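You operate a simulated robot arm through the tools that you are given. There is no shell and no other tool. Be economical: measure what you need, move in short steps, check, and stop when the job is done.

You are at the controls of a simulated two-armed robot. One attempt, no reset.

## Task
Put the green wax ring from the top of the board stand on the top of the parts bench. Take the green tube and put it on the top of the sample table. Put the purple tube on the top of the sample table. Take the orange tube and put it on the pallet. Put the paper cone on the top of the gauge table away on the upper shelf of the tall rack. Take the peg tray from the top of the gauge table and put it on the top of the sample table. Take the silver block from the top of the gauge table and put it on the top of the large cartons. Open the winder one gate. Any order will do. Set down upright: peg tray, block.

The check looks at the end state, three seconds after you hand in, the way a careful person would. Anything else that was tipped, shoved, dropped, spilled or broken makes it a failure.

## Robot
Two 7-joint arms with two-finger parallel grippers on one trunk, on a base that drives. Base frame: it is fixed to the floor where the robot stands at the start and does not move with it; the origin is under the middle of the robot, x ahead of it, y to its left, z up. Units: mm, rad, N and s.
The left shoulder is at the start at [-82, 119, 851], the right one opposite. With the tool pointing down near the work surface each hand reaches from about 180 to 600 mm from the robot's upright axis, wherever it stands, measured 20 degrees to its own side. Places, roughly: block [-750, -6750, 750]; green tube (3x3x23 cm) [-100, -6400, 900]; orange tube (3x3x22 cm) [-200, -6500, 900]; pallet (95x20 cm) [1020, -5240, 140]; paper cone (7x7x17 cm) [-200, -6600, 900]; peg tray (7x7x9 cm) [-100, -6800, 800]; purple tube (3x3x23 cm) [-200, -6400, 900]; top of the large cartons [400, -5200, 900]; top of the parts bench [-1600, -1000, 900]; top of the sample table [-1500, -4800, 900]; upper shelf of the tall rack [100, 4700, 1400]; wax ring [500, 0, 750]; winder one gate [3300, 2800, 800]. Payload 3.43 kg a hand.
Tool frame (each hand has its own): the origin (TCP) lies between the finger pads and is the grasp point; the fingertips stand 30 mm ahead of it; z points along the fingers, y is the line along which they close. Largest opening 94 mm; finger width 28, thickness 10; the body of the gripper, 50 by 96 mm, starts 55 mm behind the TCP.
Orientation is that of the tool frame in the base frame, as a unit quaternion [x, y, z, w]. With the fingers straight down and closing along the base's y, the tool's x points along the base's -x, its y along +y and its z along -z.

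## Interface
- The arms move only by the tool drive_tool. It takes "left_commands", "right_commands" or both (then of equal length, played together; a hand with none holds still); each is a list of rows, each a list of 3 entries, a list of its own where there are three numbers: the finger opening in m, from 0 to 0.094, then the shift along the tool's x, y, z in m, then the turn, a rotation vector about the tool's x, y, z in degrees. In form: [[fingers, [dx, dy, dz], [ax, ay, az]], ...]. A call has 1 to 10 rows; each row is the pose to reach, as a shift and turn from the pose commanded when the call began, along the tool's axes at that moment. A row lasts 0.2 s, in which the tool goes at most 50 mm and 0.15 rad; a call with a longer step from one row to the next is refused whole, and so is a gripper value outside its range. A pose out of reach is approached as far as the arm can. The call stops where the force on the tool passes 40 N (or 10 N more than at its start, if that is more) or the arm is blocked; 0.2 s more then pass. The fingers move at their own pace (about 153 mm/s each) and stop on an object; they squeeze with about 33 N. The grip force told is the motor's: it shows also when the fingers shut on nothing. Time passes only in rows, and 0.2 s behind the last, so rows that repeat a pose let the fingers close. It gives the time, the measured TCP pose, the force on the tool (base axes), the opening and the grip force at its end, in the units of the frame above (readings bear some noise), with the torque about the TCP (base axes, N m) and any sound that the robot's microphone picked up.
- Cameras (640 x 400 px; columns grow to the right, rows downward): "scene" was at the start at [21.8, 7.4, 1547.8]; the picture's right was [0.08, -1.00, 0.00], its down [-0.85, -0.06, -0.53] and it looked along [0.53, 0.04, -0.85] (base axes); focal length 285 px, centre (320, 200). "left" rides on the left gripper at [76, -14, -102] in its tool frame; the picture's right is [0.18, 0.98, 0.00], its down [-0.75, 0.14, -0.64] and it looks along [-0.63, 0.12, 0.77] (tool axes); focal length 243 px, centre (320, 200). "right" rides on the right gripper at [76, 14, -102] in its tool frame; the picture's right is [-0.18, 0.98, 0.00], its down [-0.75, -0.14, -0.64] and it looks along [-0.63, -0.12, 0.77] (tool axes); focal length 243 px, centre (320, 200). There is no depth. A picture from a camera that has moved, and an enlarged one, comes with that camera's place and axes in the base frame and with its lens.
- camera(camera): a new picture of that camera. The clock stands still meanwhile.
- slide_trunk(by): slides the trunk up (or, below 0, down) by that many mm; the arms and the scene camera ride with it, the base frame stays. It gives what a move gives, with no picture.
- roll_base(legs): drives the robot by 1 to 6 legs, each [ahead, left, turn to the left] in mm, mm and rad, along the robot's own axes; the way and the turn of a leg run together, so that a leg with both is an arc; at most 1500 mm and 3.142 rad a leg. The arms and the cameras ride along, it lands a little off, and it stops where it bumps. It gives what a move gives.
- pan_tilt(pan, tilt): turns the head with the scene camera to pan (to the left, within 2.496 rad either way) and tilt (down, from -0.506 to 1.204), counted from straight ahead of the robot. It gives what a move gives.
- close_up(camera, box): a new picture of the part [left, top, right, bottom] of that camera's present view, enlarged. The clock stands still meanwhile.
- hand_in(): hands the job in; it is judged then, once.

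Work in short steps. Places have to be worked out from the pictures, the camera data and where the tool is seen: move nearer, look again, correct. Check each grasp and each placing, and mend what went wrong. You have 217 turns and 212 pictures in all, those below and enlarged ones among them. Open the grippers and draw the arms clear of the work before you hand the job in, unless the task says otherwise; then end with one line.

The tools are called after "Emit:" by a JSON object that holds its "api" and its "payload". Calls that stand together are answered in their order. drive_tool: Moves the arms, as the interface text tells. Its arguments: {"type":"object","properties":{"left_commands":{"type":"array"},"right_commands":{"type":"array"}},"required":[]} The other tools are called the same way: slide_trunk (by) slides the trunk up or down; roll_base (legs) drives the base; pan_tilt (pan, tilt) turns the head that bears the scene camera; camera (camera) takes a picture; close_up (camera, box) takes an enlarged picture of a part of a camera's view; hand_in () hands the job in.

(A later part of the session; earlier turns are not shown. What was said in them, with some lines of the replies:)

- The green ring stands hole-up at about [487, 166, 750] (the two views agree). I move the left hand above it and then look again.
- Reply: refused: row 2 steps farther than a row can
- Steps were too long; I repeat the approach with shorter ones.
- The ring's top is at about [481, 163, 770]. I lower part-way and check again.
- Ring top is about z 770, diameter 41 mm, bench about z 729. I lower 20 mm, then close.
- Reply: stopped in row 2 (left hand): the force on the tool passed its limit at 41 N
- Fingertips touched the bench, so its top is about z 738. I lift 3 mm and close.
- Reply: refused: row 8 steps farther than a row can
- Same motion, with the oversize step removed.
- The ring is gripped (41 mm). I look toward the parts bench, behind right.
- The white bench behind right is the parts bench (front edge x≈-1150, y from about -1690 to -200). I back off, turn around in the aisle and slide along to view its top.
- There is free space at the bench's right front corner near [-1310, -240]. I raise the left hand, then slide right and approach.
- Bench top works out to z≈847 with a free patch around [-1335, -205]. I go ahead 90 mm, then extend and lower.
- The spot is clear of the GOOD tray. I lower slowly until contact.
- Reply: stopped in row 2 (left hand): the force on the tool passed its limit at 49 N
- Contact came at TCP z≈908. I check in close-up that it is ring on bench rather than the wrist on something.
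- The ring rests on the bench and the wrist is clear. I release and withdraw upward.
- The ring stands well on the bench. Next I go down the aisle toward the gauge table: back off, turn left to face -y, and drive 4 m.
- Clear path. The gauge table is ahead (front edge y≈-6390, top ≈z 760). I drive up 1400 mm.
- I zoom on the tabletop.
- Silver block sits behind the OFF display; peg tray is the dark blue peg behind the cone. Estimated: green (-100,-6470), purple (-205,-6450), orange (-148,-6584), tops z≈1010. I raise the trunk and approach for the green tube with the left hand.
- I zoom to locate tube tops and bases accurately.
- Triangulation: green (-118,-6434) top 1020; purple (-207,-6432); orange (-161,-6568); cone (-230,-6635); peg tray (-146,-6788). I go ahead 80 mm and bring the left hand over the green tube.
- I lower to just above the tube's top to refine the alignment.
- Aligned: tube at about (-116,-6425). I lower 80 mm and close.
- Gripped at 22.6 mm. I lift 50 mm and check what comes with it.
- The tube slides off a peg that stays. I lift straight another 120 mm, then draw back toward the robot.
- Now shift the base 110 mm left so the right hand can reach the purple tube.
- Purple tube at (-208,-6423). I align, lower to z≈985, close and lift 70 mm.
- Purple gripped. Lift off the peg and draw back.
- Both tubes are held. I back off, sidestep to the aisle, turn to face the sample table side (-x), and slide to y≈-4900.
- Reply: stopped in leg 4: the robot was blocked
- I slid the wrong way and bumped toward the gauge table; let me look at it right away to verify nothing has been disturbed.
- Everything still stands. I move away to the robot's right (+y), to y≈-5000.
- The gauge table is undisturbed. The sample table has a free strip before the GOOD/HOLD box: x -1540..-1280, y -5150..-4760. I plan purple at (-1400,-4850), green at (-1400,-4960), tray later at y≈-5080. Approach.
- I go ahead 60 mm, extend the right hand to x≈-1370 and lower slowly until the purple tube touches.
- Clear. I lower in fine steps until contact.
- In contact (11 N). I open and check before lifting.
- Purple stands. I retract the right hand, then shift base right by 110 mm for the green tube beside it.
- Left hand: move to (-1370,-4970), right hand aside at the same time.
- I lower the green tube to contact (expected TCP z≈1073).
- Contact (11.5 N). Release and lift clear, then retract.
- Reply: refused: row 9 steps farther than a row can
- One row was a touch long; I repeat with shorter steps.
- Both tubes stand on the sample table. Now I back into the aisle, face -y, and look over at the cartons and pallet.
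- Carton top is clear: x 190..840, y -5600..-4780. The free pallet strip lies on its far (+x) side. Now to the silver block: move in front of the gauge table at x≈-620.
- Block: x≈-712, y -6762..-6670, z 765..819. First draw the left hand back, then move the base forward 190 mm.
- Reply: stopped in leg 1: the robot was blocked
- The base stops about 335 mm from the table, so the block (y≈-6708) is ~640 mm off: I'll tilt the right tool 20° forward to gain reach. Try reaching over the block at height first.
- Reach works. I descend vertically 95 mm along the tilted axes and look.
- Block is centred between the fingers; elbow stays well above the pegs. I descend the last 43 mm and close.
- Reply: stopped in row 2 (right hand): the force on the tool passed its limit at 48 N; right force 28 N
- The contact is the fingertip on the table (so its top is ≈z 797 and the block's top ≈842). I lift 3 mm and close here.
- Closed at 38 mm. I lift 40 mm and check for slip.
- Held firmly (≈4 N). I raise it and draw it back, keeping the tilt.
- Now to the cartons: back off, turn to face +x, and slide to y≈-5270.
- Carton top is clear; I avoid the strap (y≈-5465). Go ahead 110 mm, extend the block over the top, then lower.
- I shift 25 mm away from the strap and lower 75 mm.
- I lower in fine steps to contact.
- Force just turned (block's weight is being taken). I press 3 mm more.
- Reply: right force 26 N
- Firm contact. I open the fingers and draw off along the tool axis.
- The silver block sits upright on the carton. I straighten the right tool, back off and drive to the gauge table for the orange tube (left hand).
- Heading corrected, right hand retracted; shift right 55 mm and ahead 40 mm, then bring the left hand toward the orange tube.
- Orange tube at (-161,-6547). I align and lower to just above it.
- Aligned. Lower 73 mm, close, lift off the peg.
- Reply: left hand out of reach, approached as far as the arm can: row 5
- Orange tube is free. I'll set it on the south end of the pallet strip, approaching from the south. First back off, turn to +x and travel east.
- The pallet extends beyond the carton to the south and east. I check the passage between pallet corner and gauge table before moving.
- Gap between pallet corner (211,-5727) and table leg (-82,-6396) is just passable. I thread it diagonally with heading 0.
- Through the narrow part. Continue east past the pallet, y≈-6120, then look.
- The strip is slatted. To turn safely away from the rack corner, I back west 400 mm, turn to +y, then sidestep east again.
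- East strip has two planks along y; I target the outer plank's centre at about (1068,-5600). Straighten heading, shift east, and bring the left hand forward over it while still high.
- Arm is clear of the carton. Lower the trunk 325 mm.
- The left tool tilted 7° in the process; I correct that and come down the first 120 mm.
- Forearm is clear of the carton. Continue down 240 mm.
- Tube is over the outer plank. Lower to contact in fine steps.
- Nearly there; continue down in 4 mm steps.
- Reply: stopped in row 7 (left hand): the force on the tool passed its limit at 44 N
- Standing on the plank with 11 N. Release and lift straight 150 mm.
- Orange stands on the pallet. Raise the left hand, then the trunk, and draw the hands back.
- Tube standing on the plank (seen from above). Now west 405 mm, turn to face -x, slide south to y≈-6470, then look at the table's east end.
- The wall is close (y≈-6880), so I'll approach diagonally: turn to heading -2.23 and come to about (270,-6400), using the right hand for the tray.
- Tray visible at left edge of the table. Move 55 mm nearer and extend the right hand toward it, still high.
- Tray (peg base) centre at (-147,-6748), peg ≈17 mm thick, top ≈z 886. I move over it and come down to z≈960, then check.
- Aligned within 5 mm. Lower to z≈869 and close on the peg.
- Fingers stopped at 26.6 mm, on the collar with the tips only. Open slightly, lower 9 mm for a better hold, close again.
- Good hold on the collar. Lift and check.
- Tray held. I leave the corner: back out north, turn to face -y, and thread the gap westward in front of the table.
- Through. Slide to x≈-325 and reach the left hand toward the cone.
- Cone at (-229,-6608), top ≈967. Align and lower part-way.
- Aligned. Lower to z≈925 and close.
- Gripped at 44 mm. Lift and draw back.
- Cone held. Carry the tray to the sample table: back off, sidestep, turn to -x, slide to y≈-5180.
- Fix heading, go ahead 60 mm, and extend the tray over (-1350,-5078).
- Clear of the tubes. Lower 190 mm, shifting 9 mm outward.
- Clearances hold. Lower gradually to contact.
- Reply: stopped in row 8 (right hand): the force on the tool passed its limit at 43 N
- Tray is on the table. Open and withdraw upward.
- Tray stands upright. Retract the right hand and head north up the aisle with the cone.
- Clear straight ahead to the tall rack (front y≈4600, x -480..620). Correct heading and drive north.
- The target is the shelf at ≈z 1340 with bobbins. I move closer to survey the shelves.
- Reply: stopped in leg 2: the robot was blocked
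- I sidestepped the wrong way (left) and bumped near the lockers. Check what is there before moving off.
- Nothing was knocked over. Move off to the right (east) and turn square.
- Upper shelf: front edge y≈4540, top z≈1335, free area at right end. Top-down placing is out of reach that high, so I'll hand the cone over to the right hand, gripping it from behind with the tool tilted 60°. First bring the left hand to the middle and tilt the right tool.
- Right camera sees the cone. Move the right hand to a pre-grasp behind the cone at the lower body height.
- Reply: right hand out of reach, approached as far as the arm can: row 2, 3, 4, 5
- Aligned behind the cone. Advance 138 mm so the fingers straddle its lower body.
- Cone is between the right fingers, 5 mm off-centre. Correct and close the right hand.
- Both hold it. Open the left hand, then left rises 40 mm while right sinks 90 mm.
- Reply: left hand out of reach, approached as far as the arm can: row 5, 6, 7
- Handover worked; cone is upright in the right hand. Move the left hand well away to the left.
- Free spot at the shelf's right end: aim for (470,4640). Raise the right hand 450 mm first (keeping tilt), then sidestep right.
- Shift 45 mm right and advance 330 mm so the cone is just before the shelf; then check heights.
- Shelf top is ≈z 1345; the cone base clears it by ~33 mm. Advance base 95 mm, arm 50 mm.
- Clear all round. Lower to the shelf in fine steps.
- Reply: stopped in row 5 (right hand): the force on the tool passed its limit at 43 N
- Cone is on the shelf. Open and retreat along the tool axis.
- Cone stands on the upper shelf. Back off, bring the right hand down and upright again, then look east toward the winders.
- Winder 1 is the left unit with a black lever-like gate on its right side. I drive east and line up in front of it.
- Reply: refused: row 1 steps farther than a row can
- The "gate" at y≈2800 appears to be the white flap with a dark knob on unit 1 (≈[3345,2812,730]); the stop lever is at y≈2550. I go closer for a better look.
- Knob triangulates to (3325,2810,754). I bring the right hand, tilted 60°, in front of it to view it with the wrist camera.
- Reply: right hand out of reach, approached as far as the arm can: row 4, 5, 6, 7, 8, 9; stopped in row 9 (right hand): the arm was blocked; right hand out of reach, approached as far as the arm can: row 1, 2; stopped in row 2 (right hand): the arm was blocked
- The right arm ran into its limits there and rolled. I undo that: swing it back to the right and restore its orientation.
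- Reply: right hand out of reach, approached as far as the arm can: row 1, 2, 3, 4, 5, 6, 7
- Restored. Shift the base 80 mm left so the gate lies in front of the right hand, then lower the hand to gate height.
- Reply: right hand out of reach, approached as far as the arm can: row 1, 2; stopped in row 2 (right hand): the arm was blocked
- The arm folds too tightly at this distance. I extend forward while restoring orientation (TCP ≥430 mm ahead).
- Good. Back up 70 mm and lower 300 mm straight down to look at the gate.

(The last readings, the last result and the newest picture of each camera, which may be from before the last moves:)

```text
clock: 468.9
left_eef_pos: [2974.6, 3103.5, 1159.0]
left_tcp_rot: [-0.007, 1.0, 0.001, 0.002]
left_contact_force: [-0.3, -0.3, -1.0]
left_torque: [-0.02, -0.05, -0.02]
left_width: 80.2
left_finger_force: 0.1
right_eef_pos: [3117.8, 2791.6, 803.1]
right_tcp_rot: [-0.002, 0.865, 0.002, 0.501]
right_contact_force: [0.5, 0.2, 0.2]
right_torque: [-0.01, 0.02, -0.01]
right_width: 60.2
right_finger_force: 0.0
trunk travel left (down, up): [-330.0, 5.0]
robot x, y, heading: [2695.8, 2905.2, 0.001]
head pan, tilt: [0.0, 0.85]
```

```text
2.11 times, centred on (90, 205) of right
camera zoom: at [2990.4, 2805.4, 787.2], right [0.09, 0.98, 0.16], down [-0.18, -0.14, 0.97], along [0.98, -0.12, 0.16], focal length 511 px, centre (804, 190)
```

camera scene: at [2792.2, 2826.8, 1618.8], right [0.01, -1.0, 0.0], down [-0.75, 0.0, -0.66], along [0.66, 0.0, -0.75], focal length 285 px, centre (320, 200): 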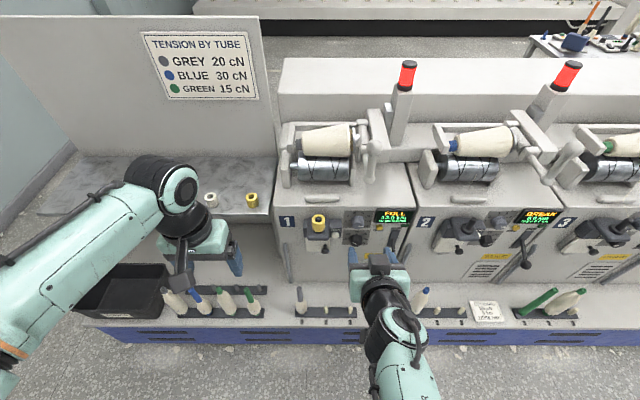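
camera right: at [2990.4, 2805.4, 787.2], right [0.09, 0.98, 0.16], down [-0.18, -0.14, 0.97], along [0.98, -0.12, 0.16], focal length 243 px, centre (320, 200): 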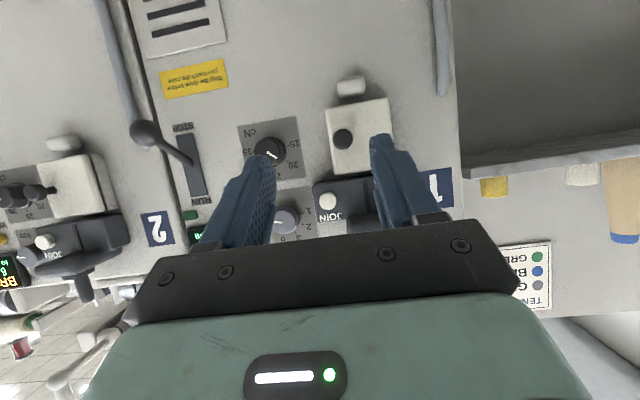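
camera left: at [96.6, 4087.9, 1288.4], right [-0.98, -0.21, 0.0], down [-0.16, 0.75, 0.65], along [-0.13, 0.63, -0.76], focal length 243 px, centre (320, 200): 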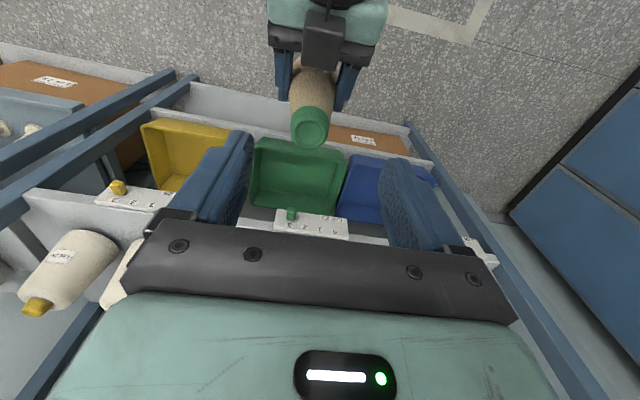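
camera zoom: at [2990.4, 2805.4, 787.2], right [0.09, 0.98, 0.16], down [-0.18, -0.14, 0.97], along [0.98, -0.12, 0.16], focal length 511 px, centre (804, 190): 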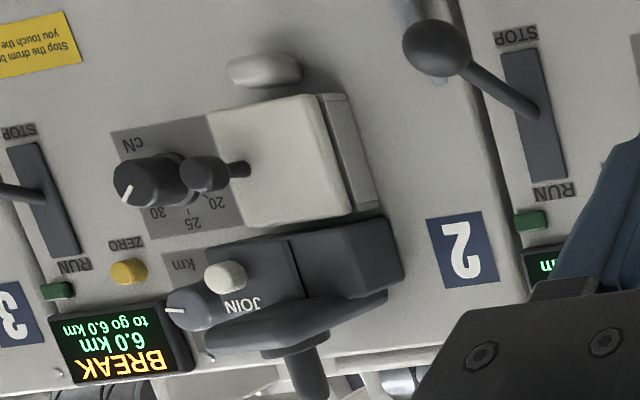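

The gate is a small white door, knob on its right, hinge on its left (+y), opening toward me. I level the right tool to horizontal to grip the ball knob.

Emit:
{"api": "drive_tool", "payload": {"right_commands": [[0.06, [0, 0, 0], [0, -7.5, 0]], [0.06, [0, 0, 0], [0, -15, 0]], [0.06, [0, 0, 0], [0, -22, 0]], [0.06, [0, 0, 0], [0, -29, 0]], [0.06, [0, 0, 0], [0, -29, 0]]]}}

Emit:
{"api": "camera", "payload": {"camera": "right"}}

Emit:
{"api": "pan_tilt", "payload": {"pan": -0.15, "tilt": 0.85}}

Emit:
{"api": "camera", "payload": {"camera": "scene"}}

```text
clock: 470.1
left_eef_pos: [2975.3, 3103.0, 1158.6]
left_tcp_rot: [-0.007, 1.0, 0.0, 0.003]
left_contact_force: [0.6, 0.5, 0.3]
left_torque: [-0.02, 0.01, -0.03]
left_width: 79.9
left_finger_force: 0.1
right_eef_pos: [3116.2, 2819.4, 856.9]
right_tcp_rot: [-0.001, 0.713, 0.0, 0.701]
right_contact_force: [-0.2, 0.2, 0.4]
right_torque: [0.0, 0.02, -0.02]
right_width: 60.1
right_finger_force: 0.1
right hand out of reach, approached as far as the arm can: row 2, 3, 4, 5
trunk travel left (down, up): [-330.0, 5.0]
robot x, y, heading: [2690.7, 2905.7, 0.001]
head pan, tilt: [0.0, 0.85]
```

```text
47 pictures are left
camera right: at [3011.9, 2832.6, 781.7], right [0.0, 0.98, 0.18], down [-0.63, -0.14, 0.76], along [0.78, -0.11, 0.62], focal length 243 px, centre (320, 200)
```

right: 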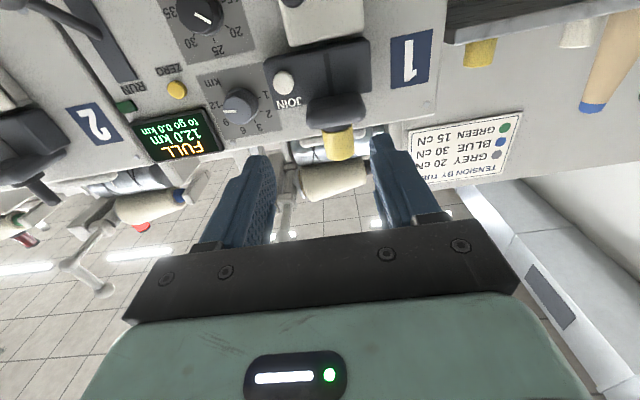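

```text
clock: 470.8
left_eef_pos: [2975.1, 3103.1, 1158.4]
left_tcp_rot: [-0.006, 1.0, 0.0, 0.002]
left_contact_force: [-0.8, 0.2, -0.5]
left_torque: [0.03, 0.03, -0.01]
left_width: 79.8
left_finger_force: 0.0
right_eef_pos: [3115.6, 2819.5, 855.7]
right_tcp_rot: [-0.001, 0.714, 0.001, 0.701]
right_contact_force: [0.2, 0.4, 0.3]
right_torque: [-0.04, -0.03, 0.0]
right_width: 59.9
right_finger_force: 0.1
trunk travel left (down, up): [-330.0, 5.0]
robot x, y, heading: [2692.2, 2907.7, 0.002]
head pan, tilt: [-0.15, 0.85]
```

```text
46 pictures are left
camera scene: at [2721.5, 2897.5, 1618.8], right [-0.15, -0.99, 0.0], down [-0.74, 0.11, -0.66], along [0.65, -0.1, -0.75], focal length 285 px, centre (320, 200)
```

scene: 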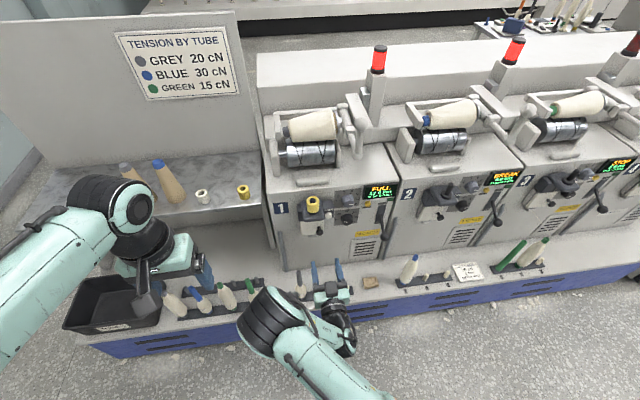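

Level now. Bring it forward to 70 mm before the knob at its height.

Emit:
{"api": "drive_tool", "payload": {"right_commands": [[0.06, [0.01, 0.005, 0.033], [0, 0, 0]], [0.06, [0.02, 0.01, 0.066], [0, 0, 0]], [0.06, [0.03, 0.015, 0.1], [0, 0, 0]], [0.06, [0.043, 0.016, 0.132], [0, 0, 0]], [0.06, [0.043, 0.016, 0.132], [0, 0, 0]]]}}

Emit:
{"api": "camera", "payload": {"camera": "right"}}

Emit:
{"api": "close_up", "payload": {"camera": "scene", "box": [240, 170, 400, 310]}}

```text
clock: 472.0
left_eef_pos: [2974.8, 3102.9, 1158.8]
left_tcp_rot: [-0.007, 1.0, 0.0, 0.002]
left_contact_force: [-0.5, -0.1, 0.1]
left_torque: [0.0, 0.02, 0.0]
left_width: 80.2
left_finger_force: 0.1
right_eef_pos: [3220.8, 2855.7, 865.7]
right_tcp_rot: [-0.003, 0.713, 0.003, 0.701]
right_contact_force: [0.2, -0.5, -0.7]
right_torque: [0.0, 0.01, -0.01]
right_width: 60.0
right_finger_force: 0.1
right hand out of reach, approached as far as the arm can: row 1, 2, 3, 4, 5
trunk travel left (down, up): [-330.0, 5.0]
robot x, y, heading: [2692.6, 2907.9, 0.003]
head pan, tilt: [-0.15, 0.85]
```

```text
45 pictures are left
camera right: at [3116.3, 2868.8, 791.7], right [0.0, 0.98, 0.18], down [-0.63, -0.14, 0.76], along [0.78, -0.12, 0.62], focal length 243 px, centre (320, 200)
```

right: 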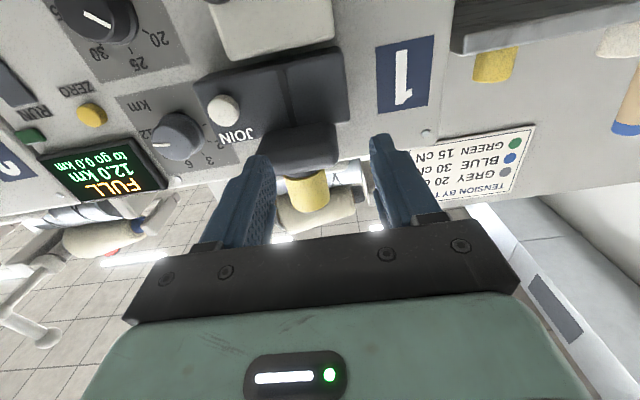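

```text
2.86 times, centred on (320, 240) of scene
camera zoom: at [2721.4, 2897.4, 1618.8], right [-0.15, -0.99, 0.0], down [-0.74, 0.11, -0.66], along [0.65, -0.1, -0.75], focal length 813 px, centre (320, 86)
```

zoom: 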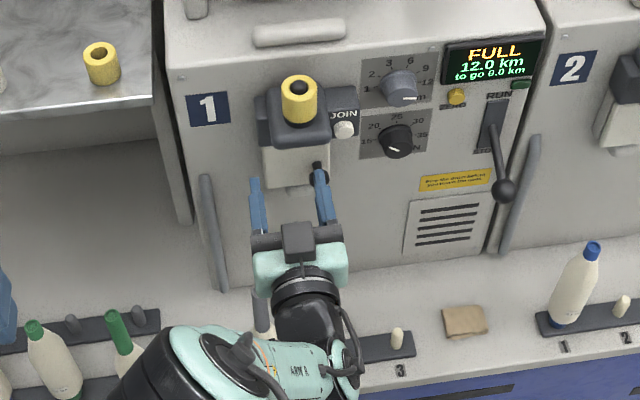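

The arm can't take the horizontal tool that low from this shoulder height; I lower the trunk 150 mm.

Emit:
{"api": "slide_trunk", "payload": {"by": -150}}

Emit:
{"api": "camera", "payload": {"camera": "right"}}

```text
clock: 473.8
left_eef_pos: [2975.4, 3103.0, 1009.3]
left_tcp_rot: [-0.006, 1.0, 0.0, 0.003]
left_contact_force: [0.3, 0.1, -0.1]
left_torque: [-0.02, 0.0, -0.01]
left_width: 80.2
left_finger_force: 0.0
right_eef_pos: [3219.7, 2852.1, 716.0]
right_tcp_rot: [-0.002, 0.713, 0.002, 0.702]
right_contact_force: [0.3, 0.3, -0.1]
right_torque: [0.0, -0.02, -0.03]
right_width: 60.1
right_finger_force: 0.0
trunk travel left (down, up): [-180.0, 155.0]
robot x, y, heading: [2692.4, 2907.6, 0.005]
head pan, tilt: [-0.15, 0.85]
```

```text
43 pictures are left
camera right: at [3116.1, 2866.4, 641.5], right [0.0, 0.98, 0.18], down [-0.63, -0.14, 0.76], along [0.78, -0.12, 0.62], focal length 243 px, centre (320, 200)
```

right: 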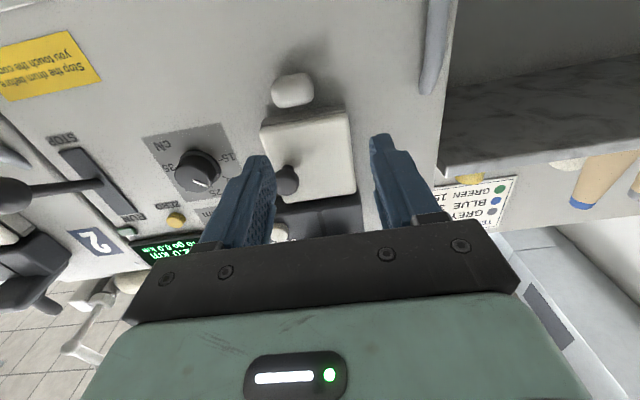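

Knob now computes to (3320,2809,768). Send a zero move to see where the commanded pose lies.

Emit:
{"api": "drive_tool", "payload": {"right_commands": [[0.06, [0, 0, 0], [0, 0, 0]], [0.06, [0, 0, 0], [0, 0, 0]]]}}

```text
clock: 474.4
left_eef_pos: [2976.1, 3103.0, 1008.5]
left_tcp_rot: [-0.007, 1.0, -0.001, 0.003]
left_contact_force: [-0.2, -0.6, -0.4]
left_torque: [0.0, 0.03, 0.0]
left_width: 80.3
left_finger_force: 0.0
right_eef_pos: [3219.7, 2854.5, 717.2]
right_tcp_rot: [-0.002, 0.712, 0.002, 0.702]
right_contact_force: [0.1, -0.3, 0.3]
right_torque: [0.0, -0.01, 0.0]
right_width: 60.1
right_finger_force: 0.1
trunk travel left (down, up): [-180.0, 155.0]
robot x, y, heading: [2692.1, 2906.7, 0.003]
head pan, tilt: [-0.15, 0.85]
```

Emit:
{"api": "drive_tool", "payload": {"right_commands": [[0.06, [-0.017, -0.015, 0], [0, 0, 0]], [0.06, [-0.034, -0.03, 0.005], [0, 0, 0]], [0.06, [-0.051, -0.044, 0.01], [0, 0, 0]], [0.06, [-0.051, -0.044, 0.01], [0, 0, 0]]]}}

Emit:
{"api": "camera", "payload": {"camera": "right"}}

```text
clock: 475.4
left_eef_pos: [2975.3, 3103.7, 1008.8]
left_tcp_rot: [-0.007, 1.0, 0.0, 0.002]
left_contact_force: [-0.4, -0.3, 0.6]
left_torque: [0.03, 0.03, -0.01]
left_width: 79.9
left_finger_force: 0.1
right_eef_pos: [3229.9, 2806.6, 767.2]
right_tcp_rot: [-0.002, 0.713, 0.002, 0.701]
right_contact_force: [0.3, -0.2, -0.2]
right_torque: [0.01, 0.01, -0.02]
right_width: 59.9
right_finger_force: 0.0
trunk travel left (down, up): [-180.0, 155.0]
robot x, y, heading: [2688.4, 2909.7, 0.003]
head pan, tilt: [-0.15, 0.85]
```

```text
42 pictures are left
camera right: at [3125.6, 2821.0, 692.2], right [0.0, 0.98, 0.18], down [-0.63, -0.14, 0.76], along [0.78, -0.12, 0.62], focal length 243 px, centre (320, 200)
```

right: 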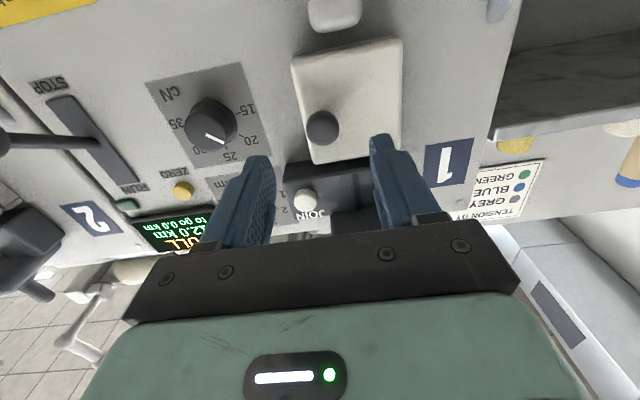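

Knob refined to (3329,2806,775). Advance so the fingertips straddle it, then close.

Emit:
{"api": "drive_tool", "payload": {"right_commands": [[0.06, [-0.004, 0, 0.03], [0, 0, 0]], [0.06, [-0.008, 0, 0.06], [0, 0, 0]], [0.06, [-0.008, 0, 0.084], [0, 0, 0]], [0.06, [-0.008, 0, 0.084], [0, 0, 0]]]}}

Emit:
{"api": "camera", "payload": {"camera": "right"}}

```text
clock: 476.4
left_eef_pos: [2974.3, 3103.7, 1008.5]
left_tcp_rot: [-0.007, 1.0, 0.0, 0.002]
left_contact_force: [0.3, 0.1, 0.6]
left_torque: [-0.02, -0.01, -0.03]
left_width: 79.9
left_finger_force: 0.1
right_eef_pos: [3286.1, 2822.3, 792.0]
right_tcp_rot: [-0.001, 0.713, 0.001, 0.701]
right_contact_force: [-0.5, -0.6, -0.4]
right_torque: [-0.01, 0.0, -0.01]
right_width: 59.9
right_finger_force: 0.0
right hand out of reach, approached as far as the arm can: row 2, 3, 4
trunk travel left (down, up): [-180.0, 155.0]
robot x, y, heading: [2689.5, 2906.0, 0.004]
head pan, tilt: [-0.15, 0.85]
```

```text
41 pictures are left
camera right: at [3181.7, 2835.3, 716.9], right [0.0, 0.98, 0.18], down [-0.63, -0.14, 0.76], along [0.78, -0.12, 0.62], focal length 243 px, centre (320, 200)
```

right: 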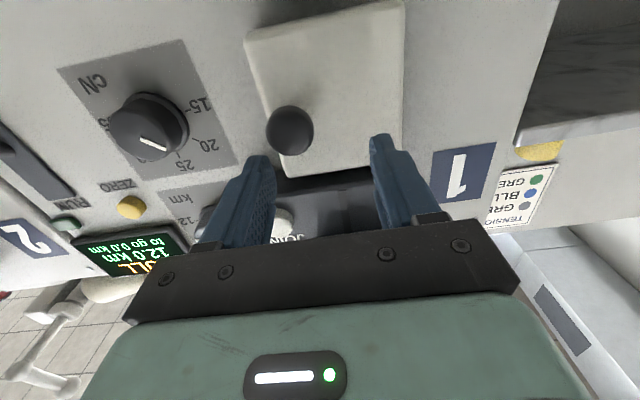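

Reach limit again at this height; lower the trunk another 110 mm and re-approach.

Emit:
{"api": "slide_trunk", "payload": {"by": -110}}

Emit:
{"api": "drive_tool", "payload": {"right_commands": [[0.06, [-0.02, -0.005, -0.01], [0, 0, 0]], [0.06, [-0.05, -0.01, -0.01], [0, 0, 0]], [0.06, [-0.075, -0.014, -0.01], [0, 0, 0]], [0.06, [-0.092, -0.015, -0.01], [0, 0, 0]], [0.06, [-0.092, -0.015, -0.01], [0, 0, 0]]]}}

Emit:
{"api": "camera", "payload": {"camera": "right"}}

```text
clock: 477.8
left_eef_pos: [2973.3, 3102.7, 899.2]
left_tcp_rot: [-0.007, 1.0, 0.0, 0.003]
left_contact_force: [0.4, -0.2, 0.0]
left_torque: [-0.03, -0.01, -0.01]
left_width: 80.0
left_finger_force: 0.1
right_eef_pos: [3281.7, 2823.5, 683.6]
right_tcp_rot: [-0.002, 0.713, 0.002, 0.701]
right_contact_force: [0.0, -0.9, -0.2]
right_torque: [0.01, 0.0, 0.03]
right_width: 60.1
right_finger_force: 0.2
trunk travel left (down, up): [-70.0, 265.0]
robot x, y, heading: [2691.0, 2903.5, 0.005]
head pan, tilt: [-0.15, 0.85]
```

```text
clock: 479.0
left_eef_pos: [2974.5, 3102.2, 898.8]
left_tcp_rot: [-0.006, 1.0, 0.0, 0.003]
left_contact_force: [0.3, 0.7, 0.3]
left_torque: [-0.01, 0.0, 0.02]
left_width: 80.2
left_finger_force: 0.1
right_eef_pos: [3276.0, 2809.0, 776.6]
right_tcp_rot: [-0.001, 0.713, 0.001, 0.701]
right_contact_force: [-0.7, -0.2, 0.1]
right_torque: [0.01, 0.0, -0.03]
right_width: 60.0
right_finger_force: 0.1
trunk travel left (down, up): [-70.0, 265.0]
robot x, y, heading: [2693.6, 2905.3, 0.003]
head pan, tilt: [-0.15, 0.85]
```

```text
40 pictures are left
camera right: at [3172.3, 2822.2, 701.9], right [0.0, 0.98, 0.18], down [-0.63, -0.14, 0.76], along [0.78, -0.11, 0.62], focal length 243 px, centre (320, 200)
```

right: 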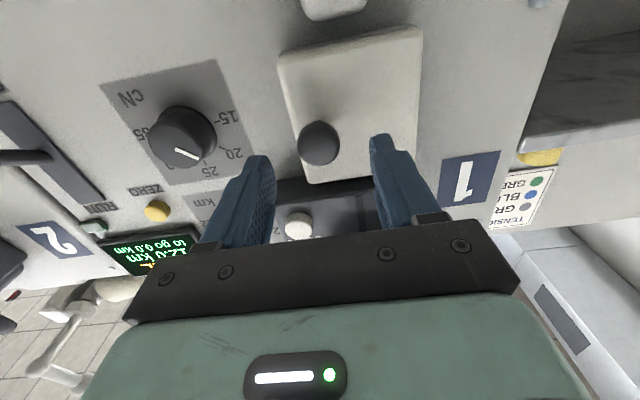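

Knob straight ahead. Advance 33 mm and close.

Emit:
{"api": "drive_tool", "payload": {"right_commands": [[0.06, [0.002, 0, 0.015], [0, 0, 0]], [0.06, [0.003, 0, 0.033], [0, 0, 0]], [0.06, [0.003, 0, 0.033], [0, 0, 0]]]}}

Emit:
{"api": "camera", "payload": {"camera": "right"}}

Emit:
{"api": "close_up", "payload": {"camera": "scene", "box": [250, 90, 410, 230]}}

```text
clock: 479.6
left_eef_pos: [2973.0, 3103.2, 899.7]
left_tcp_rot: [-0.006, 1.0, 0.0, 0.003]
left_contact_force: [0.6, 0.7, -0.1]
left_torque: [-0.01, -0.01, 0.0]
left_width: 80.3
left_finger_force: 0.1
right_eef_pos: [3301.7, 2807.6, 773.2]
right_tcp_rot: [-0.003, 0.712, 0.003, 0.702]
right_contact_force: [-15.7, -0.8, 1.9]
right_torque: [0.04, -0.26, 0.49]
right_width: 59.8
right_finger_force: 0.0
trunk travel left (down, up): [-70.0, 265.0]
robot x, y, heading: [2689.7, 2907.2, 0.005]
head pan, tilt: [-0.15, 0.85]
stopped in row 3 (right hand): the force on the tool passed its limit at 182 N (the readings are from after the stop); the commanded pose is now the measured one
```

```text
39 pictures are left
camera right: at [3198.5, 2821.2, 698.4], right [0.0, 0.98, 0.18], down [-0.63, -0.15, 0.76], along [0.78, -0.11, 0.62], focal length 243 px, centre (320, 200)
```

right: 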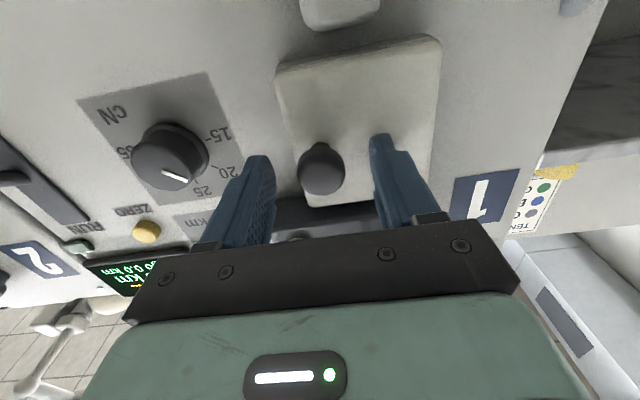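

```text
2.86 times, centred on (330, 160) of scene
camera zoom: at [2752.0, 2897.5, 1348.3], right [-0.15, -0.99, 0.0], down [-0.74, 0.11, -0.66], along [0.65, -0.1, -0.75], focal length 813 px, centre (291, 314)
```

zoom: 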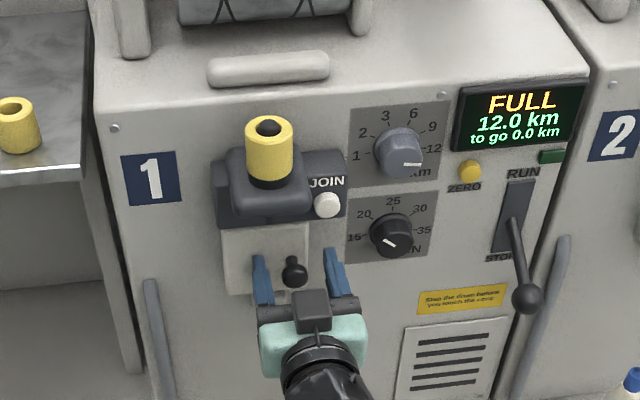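

The +y fingertip touched the door face (x≈3332). Back 5 mm and close on the knob.

Emit:
{"api": "drive_tool", "payload": {"right_commands": [[0.06, [0, 0, -0.005], [0, 0, 0]], [0.04, [0, 0, -0.005], [0, 0, 0]], [0.02, [0, 0, -0.005], [0, 0, 0]], [0.005, [0, 0, -0.005], [0, 0, 0]], [0.005, [0, 0, -0.005], [0, 0, 0]], [0.005, [0, 0, -0.005], [0, 0, 0]]]}}

Emit:
{"api": "camera", "payload": {"camera": "right"}}

```text
clock: 481.0
left_eef_pos: [2974.4, 3103.6, 898.4]
left_tcp_rot: [-0.007, 1.0, 0.0, 0.003]
left_contact_force: [0.2, -0.2, 0.5]
left_torque: [-0.03, -0.02, 0.01]
left_width: 79.7
left_finger_force: 0.1
right_eef_pos: [3299.3, 2809.4, 773.0]
right_tcp_rot: [-0.003, 0.713, 0.003, 0.701]
right_contact_force: [-1.8, 10.1, -1.2]
right_torque: [0.18, 0.09, 0.08]
right_width: 25.5
right_finger_force: 44.8
trunk travel left (down, up): [-70.0, 265.0]
robot x, y, heading: [2695.1, 2904.1, 0.004]
head pan, tilt: [-0.15, 0.85]
```

```text
37 pictures are left
camera right: at [3194.7, 2822.4, 698.3], right [-0.01, 0.98, 0.18], down [-0.63, -0.15, 0.76], along [0.78, -0.11, 0.62], focal length 243 px, centre (320, 200)
```

right: 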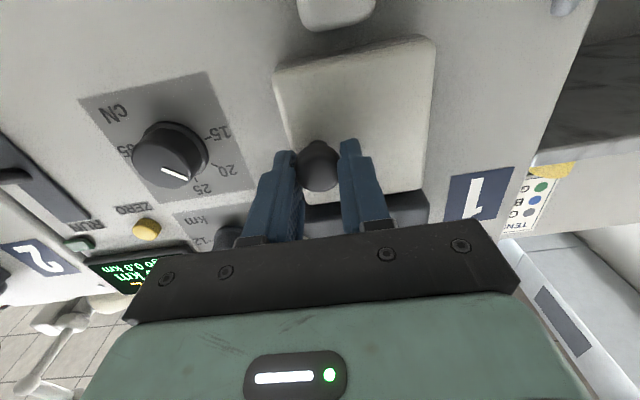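

Knob gripped. To leave room for the door to swing past the finger, I re-grip with just the fingertips (8 mm further back).

Emit:
{"api": "drive_tool", "payload": {"right_commands": [[0.045, [0, 0, 0], [0, 0, 0]], [0.045, [0, -0.001, -0.005], [0, 0, 0]], [0.045, [0, -0.001, -0.009], [0, 0, 0]], [0.005, [0, -0.001, -0.009], [0, 0, 0]], [0.005, [0, -0.001, -0.009], [0, 0, 0]], [0.005, [0, -0.001, -0.009], [0, 0, 0]], [0.005, [0, 0.001, -0.015], [0, 0, 0]], [0.005, [0, 0.004, -0.021], [0, 0, 0]]]}}

Emit:
{"api": "camera", "payload": {"camera": "right"}}

```text
clock: 482.8
left_eef_pos: [2976.0, 3103.6, 898.3]
left_tcp_rot: [-0.007, 1.0, 0.0, 0.001]
left_contact_force: [0.2, -0.2, 0.1]
left_torque: [-0.02, 0.0, -0.02]
left_width: 80.2
left_finger_force: 0.2
right_eef_pos: [3278.7, 2815.2, 772.6]
right_tcp_rot: [-0.002, 0.712, 0.003, 0.702]
right_contact_force: [18.6, 11.5, 0.4]
right_torque: [0.07, -0.27, -0.48]
right_width: 26.6
right_finger_force: 44.9
trunk travel left (down, up): [-70.0, 265.0]
robot x, y, heading: [2694.9, 2908.6, 0.002]
head pan, tilt: [-0.15, 0.85]
```

```text
36 pictures are left
camera right: at [3174.8, 2827.2, 698.1], right [0.0, 0.98, 0.18], down [-0.63, -0.15, 0.76], along [0.78, -0.11, 0.62], focal length 243 px, centre (320, 200)
```

right: 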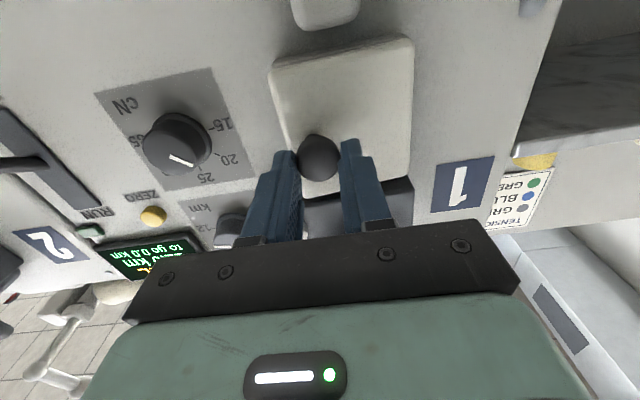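

The door is yielding (19 N). Continue along the hinge arc to about 45°.

Emit:
{"api": "drive_tool", "payload": {"right_commands": [[0.005, [0, 0.003, -0.006], [0, 0, 0]], [0.005, [0, 0.007, -0.011], [0, 0, 0]], [0.005, [0, 0.011, -0.016], [0, 0, 0]], [0.005, [0, 0.0155, -0.0206], [0, 0, 0]], [0.005, [0, 0.021, -0.025], [0, 0, 0]], [0.005, [0, 0.026, -0.0285], [0, 0, 0]], [0.005, [0, 0.031, -0.032], [0, 0, 0]]]}}

Emit:
{"api": "camera", "payload": {"camera": "right"}}

Emit:
{"api": "close_up", "payload": {"camera": "scene", "box": [250, 90, 410, 230]}}

```text
clock: 484.4
left_eef_pos: [2974.6, 3103.1, 899.2]
left_tcp_rot: [-0.007, 1.0, -0.001, 0.004]
left_contact_force: [0.7, -0.1, 0.5]
left_torque: [0.03, 0.03, 0.0]
left_width: 80.0
left_finger_force: 0.0
right_eef_pos: [3242.6, 2843.6, 772.7]
right_tcp_rot: [-0.002, 0.712, 0.001, 0.702]
right_contact_force: [-12.0, 2.7, 5.4]
right_torque: [-0.11, -0.19, 0.67]
right_width: 24.9
right_finger_force: 45.1
trunk travel left (down, up): [-70.0, 265.0]
robot x, y, heading: [2693.8, 2904.2, -0.006]
head pan, tilt: [-0.15, 0.85]
```

```text
35 pictures are left
camera right: at [3139.5, 2856.9, 697.9], right [0.0, 0.98, 0.18], down [-0.63, -0.14, 0.76], along [0.78, -0.11, 0.62], focal length 243 px, centre (320, 200)
```

right: 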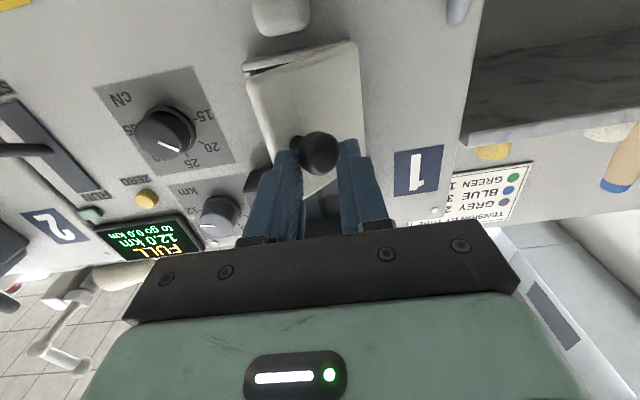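

```text
2.86 times, centred on (330, 160) of scene
camera zoom: at [2750.7, 2897.9, 1348.4], right [-0.15, -0.99, 0.0], down [-0.74, 0.11, -0.66], along [0.65, -0.1, -0.75], focal length 813 px, centre (291, 314)
```

zoom: 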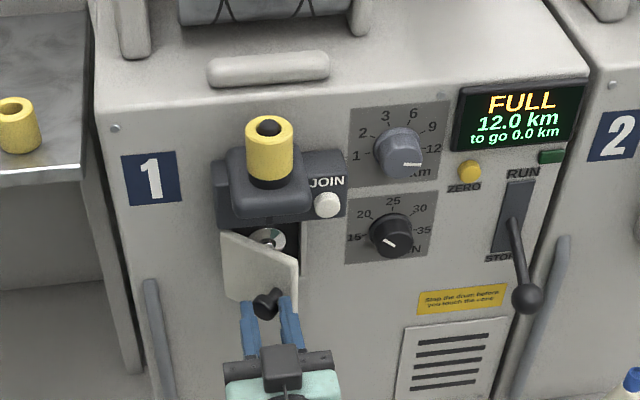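

The gate is open about 45°, its hinge on the left as thought. Continue the arc toward 75°.

Emit:
{"api": "drive_tool", "payload": {"right_commands": [[0.005, [0, 0.006, -0.004], [0, 0, 0]], [0.005, [0, 0.012, -0.007], [0, 0, 0]], [0.005, [0, 0.018, -0.009], [0, 0, 0]], [0.005, [0, 0.025, -0.011], [0, 0, 0]], [0.005, [0, 0.032, -0.012], [0, 0, 0]], [0.005, [0, 0.038, -0.012], [0, 0, 0]]]}}

Emit:
{"api": "close_up", "payload": {"camera": "scene", "box": [250, 90, 410, 230]}}

```text
clock: 485.8
left_eef_pos: [2974.0, 3103.7, 898.0]
left_tcp_rot: [-0.007, 1.0, 0.0, 0.003]
left_contact_force: [-0.3, -0.2, 0.9]
left_torque: [0.01, 0.01, -0.02]
left_width: 80.1
left_finger_force: 0.1
right_eef_pos: [3230.6, 2879.6, 773.4]
right_tcp_rot: [-0.001, 0.714, 0.002, 0.7]
right_contact_force: [-27.6, -0.7, -8.5]
right_torque: [-0.24, 0.5, -0.06]
right_width: 14.7
right_finger_force: 45.2
trunk travel left (down, up): [-70.0, 265.0]
robot x, y, heading: [2688.3, 2905.1, 0.004]
head pan, tilt: [-0.15, 0.85]
```

```text
2.86 times, centred on (330, 160) of scene
camera zoom: at [2751.2, 2897.4, 1348.3], right [-0.15, -0.99, 0.0], down [-0.74, 0.11, -0.66], along [0.65, -0.1, -0.75], focal length 813 px, centre (291, 314)
```

zoom: 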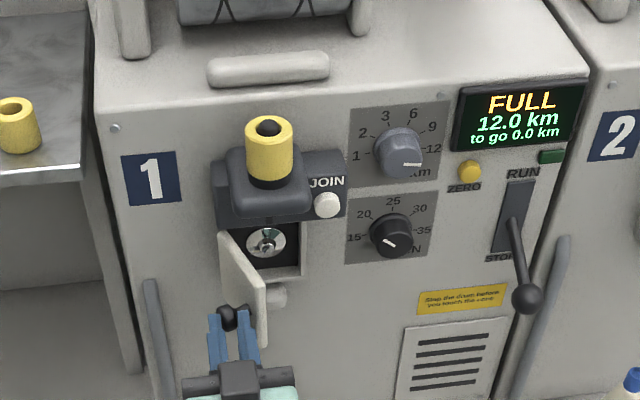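

Open about 75°. I slip straight back off the knob, then push the door further from its inner side.

Emit:
{"api": "drive_tool", "payload": {"right_commands": [[0.015, [0, 0, -0.02], [0, 0, 0]], [0.015, [0, 0, -0.05], [0, 0, 0]], [0.005, [0, 0, -0.08], [0, 0, 0]], [0.0, [0, -0.04, -0.09], [0, 0, 0]], [0.0, [0, -0.08, -0.09], [0, 0, 0]], [0.0, [0, -0.105, -0.09], [0, 0, 0]], [0.0, [0, -0.105, -0.09], [0, 0, 0]]]}}

Emit:
{"api": "camera", "payload": {"camera": "right"}}

Emit:
{"api": "close_up", "payload": {"camera": "scene", "box": [250, 90, 410, 230]}}

```text
clock: 487.4
left_eef_pos: [2976.4, 3103.6, 898.2]
left_tcp_rot: [-0.007, 1.0, 0.0, 0.002]
left_contact_force: [0.6, -0.1, -0.2]
left_torque: [-0.01, 0.04, -0.02]
left_width: 79.9
left_finger_force: 0.0
right_eef_pos: [3142.0, 2774.3, 776.0]
right_tcp_rot: [-0.002, 0.712, 0.002, 0.702]
right_contact_force: [0.4, 0.5, 0.5]
right_torque: [0.04, -0.01, 0.01]
right_width: 0.1
right_finger_force: 33.4
trunk travel left (down, up): [-70.0, 265.0]
robot x, y, heading: [2690.4, 2904.9, 0.009]
head pan, tilt: [-0.15, 0.85]
```

```text
32 pictures are left
camera right: at [3038.8, 2787.7, 701.3], right [0.0, 0.98, 0.18], down [-0.63, -0.15, 0.76], along [0.78, -0.11, 0.62], focal length 243 px, centre (320, 200)
```

right: 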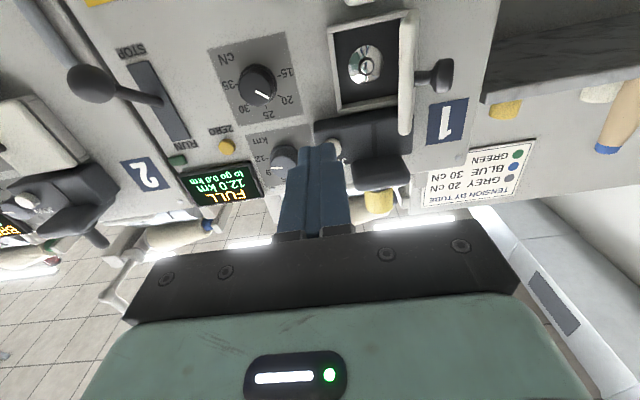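

```text
2.86 times, centred on (330, 160) of scene
camera zoom: at [2753.5, 2897.5, 1348.2], right [-0.15, -0.99, 0.0], down [-0.74, 0.11, -0.66], along [0.65, -0.1, -0.75], focal length 813 px, centre (291, 314)
```

zoom: 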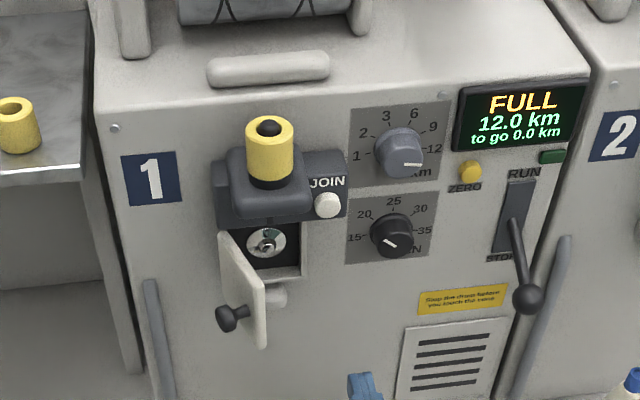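

The door stands near 90° by itself. I push it a little further from the inside with closed fingers, gently, to be sure it is fully open.

Emit:
{"api": "drive_tool", "payload": {"right_commands": [[0.0, [0, 0, 0.045], [0, 0, 0]], [0.0, [0, 0, 0.09], [0, 0, 0]], [0.0, [0, 0.04, 0.09], [0, 0, 0]], [0.0, [0, 0.075, 0.09], [0, 0, 0]], [0.0, [0, 0.09, 0.09], [0, 0, 0]], [0.0, [0, 0.1, 0.09], [0, 0, 0]], [0.0, [0, 0.11, 0.09], [0, 0, 0]], [0.0, [0, 0.12, 0.09], [0, 0, 0]], [0.0, [0, 0.13, 0.09], [0, 0, 0]], [0.0, [0, 0.14, 0.09], [0, 0, 0]]]}}

Emit:
{"api": "close_up", "payload": {"camera": "scene", "box": [250, 90, 410, 230]}}

```text
clock: 489.4
left_eef_pos: [2975.3, 3102.8, 898.2]
left_tcp_rot: [-0.006, 1.0, 0.001, 0.002]
left_contact_force: [0.1, 0.3, -0.5]
left_torque: [-0.04, -0.02, -0.03]
left_width: 80.0
left_finger_force: 0.0
right_eef_pos: [3233.6, 2883.0, 773.8]
right_tcp_rot: [0.012, 0.715, -0.011, 0.699]
right_contact_force: [-6.8, -9.7, 2.5]
right_torque: [0.01, -0.11, -0.24]
right_width: 0.0
right_finger_force: 33.4
trunk travel left (down, up): [-70.0, 265.0]
robot x, y, heading: [2689.0, 2908.7, 0.005]
head pan, tilt: [-0.15, 0.85]
stopped in row 9 (right hand): the force on the tool passed its limit at 44 N (the readings are from after the stop); the commanded pose is now the measured one
```

```text
2.86 times, centred on (330, 160) of scene
camera zoom: at [2752.3, 2896.8, 1348.3], right [-0.15, -0.99, 0.0], down [-0.74, 0.11, -0.66], along [0.65, -0.1, -0.75], focal length 813 px, centre (291, 314)
```

zoom: 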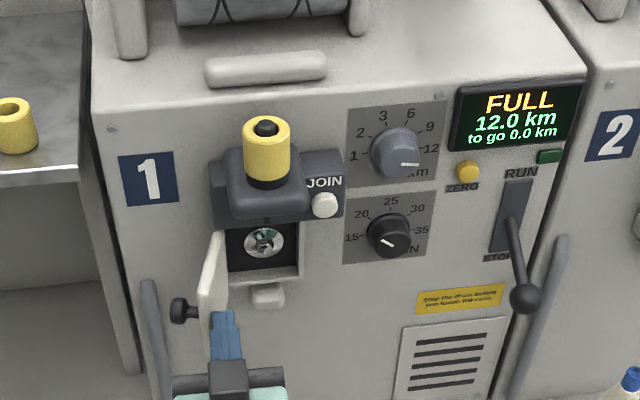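

It reached its stop, fully open. Withdraw the hand: off to the right, then back.

Emit:
{"api": "drive_tool", "payload": {"right_commands": [[0.0, [0, -0.02, 0], [0, 0, 0]], [0.0, [0, -0.04, -0.03], [0, 0, 0]], [0.0, [0, -0.06, -0.07], [0, 0, 0]], [0.0, [0, -0.07, -0.11], [0, 0, 0]], [0.03, [0, -0.07, -0.11], [0, 0, 0]]]}}

Emit:
{"api": "roll_base", "payload": {"legs": [[-450, 0, 0]]}}

Emit:
{"api": "camera", "payload": {"camera": "scene"}}

```text
clock: 490.6
left_eef_pos: [2975.8, 3101.5, 898.3]
left_tcp_rot: [-0.006, 1.0, 0.0, 0.003]
left_contact_force: [0.5, 0.3, 0.6]
left_torque: [0.02, 0.01, 0.01]
left_width: 80.1
left_finger_force: 0.1
right_eef_pos: [3122.4, 2823.6, 775.9]
right_tcp_rot: [0.009, 0.714, -0.008, 0.7]
right_contact_force: [0.1, -0.5, 0.1]
right_torque: [0.02, -0.01, 0.01]
right_width: 30.0
right_finger_force: 0.0
trunk travel left (down, up): [-70.0, 265.0]
robot x, y, heading: [2689.5, 2905.6, 0.003]
head pan, tilt: [-0.15, 0.85]
```

```text
clock: 493.2
left_eef_pos: [2536.6, 3101.9, 898.4]
left_tcp_rot: [-0.01, 1.0, 0.0, 0.003]
left_contact_force: [0.6, 0.5, 0.6]
left_torque: [-0.01, -0.02, 0.0]
left_width: 80.0
left_finger_force: 0.0
right_eef_pos: [2685.8, 2824.3, 775.0]
right_tcp_rot: [0.006, 0.714, -0.005, 0.7]
right_contact_force: [-0.1, -0.2, -0.6]
right_torque: [0.03, 0.03, -0.02]
right_width: 30.0
right_finger_force: 0.1
trunk travel left (down, up): [-70.0, 265.0]
robot x, y, heading: [2253.7, 2903.6, 0.009]
head pan, tilt: [-0.15, 0.85]
```

```text
29 pictures are left
camera scene: at [2316.1, 2895.1, 1348.2], right [-0.14, -0.99, 0.0], down [-0.74, 0.11, -0.66], along [0.65, -0.09, -0.75], focal length 285 px, centre (320, 200)
```

scene: 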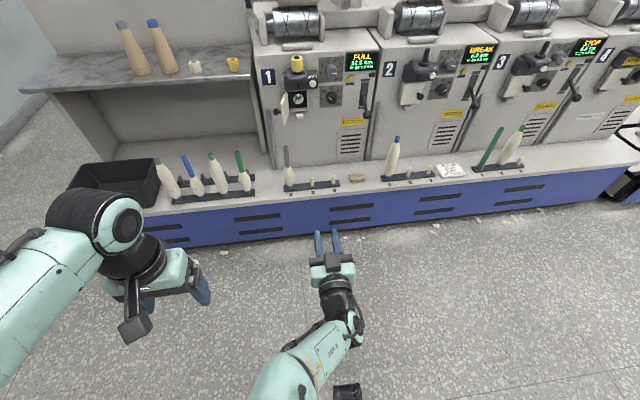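

Gate open, surroundings undisturbed, arms clear. I open the right gripper fully and hand in.

Emit:
{"api": "drive_tool", "payload": {"right_commands": [[0.06, [0, 0, 0], [0, 0, 0]], [0.09, [0, 0, 0], [0, 0, 0]], [0.09, [0, 0, 0], [0, 0, 0]]]}}

Emit:
{"api": "close_up", "payload": {"camera": "scene", "box": [240, 40, 400, 180]}}

```text
clock: 494.0
left_eef_pos: [2536.6, 3102.0, 898.9]
left_tcp_rot: [-0.011, 1.0, 0.0, 0.003]
left_contact_force: [0.0, -0.4, 0.4]
left_torque: [0.02, 0.02, 0.02]
left_width: 80.0
left_finger_force: 0.1
right_eef_pos: [2686.3, 2824.0, 775.4]
right_tcp_rot: [0.006, 0.714, -0.005, 0.7]
right_contact_force: [0.4, 0.0, -0.3]
right_torque: [-0.01, -0.04, 0.0]
right_width: 89.8
right_finger_force: 0.0
trunk travel left (down, up): [-70.0, 265.0]
robot x, y, heading: [2251.3, 2900.9, 0.007]
head pan, tilt: [-0.15, 0.85]
```

```text
2.86 times, centred on (320, 110) of scene
camera zoom: at [2316.5, 2895.1, 1348.2], right [-0.14, -0.99, 0.0], down [-0.74, 0.11, -0.66], along [0.65, -0.09, -0.75], focal length 813 px, centre (320, 457)
```

zoom: 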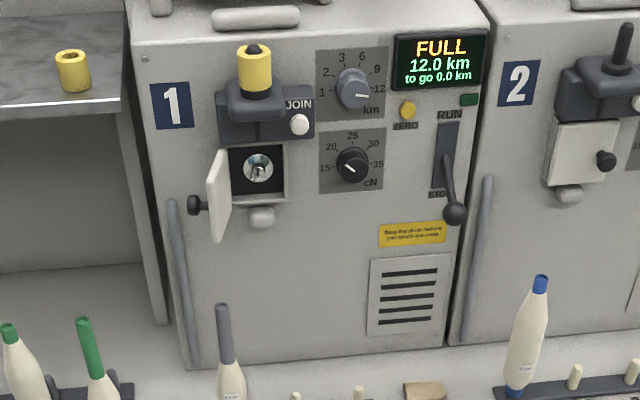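

The gate stays open and every other item was seen in place when I left it, so I hand in.

Emit:
{"api": "hand_in", "payload": {}}

```text
The job is handed in.
```

All eight tasks are done and handed in: each item was standing in its place when I last saw it, and winder one's gate is open to its stop. Along the way the base bumped the gauge table twice and something beside the wooden bench and lockers once; nothing looked tipped or moved when I checked afterwards.
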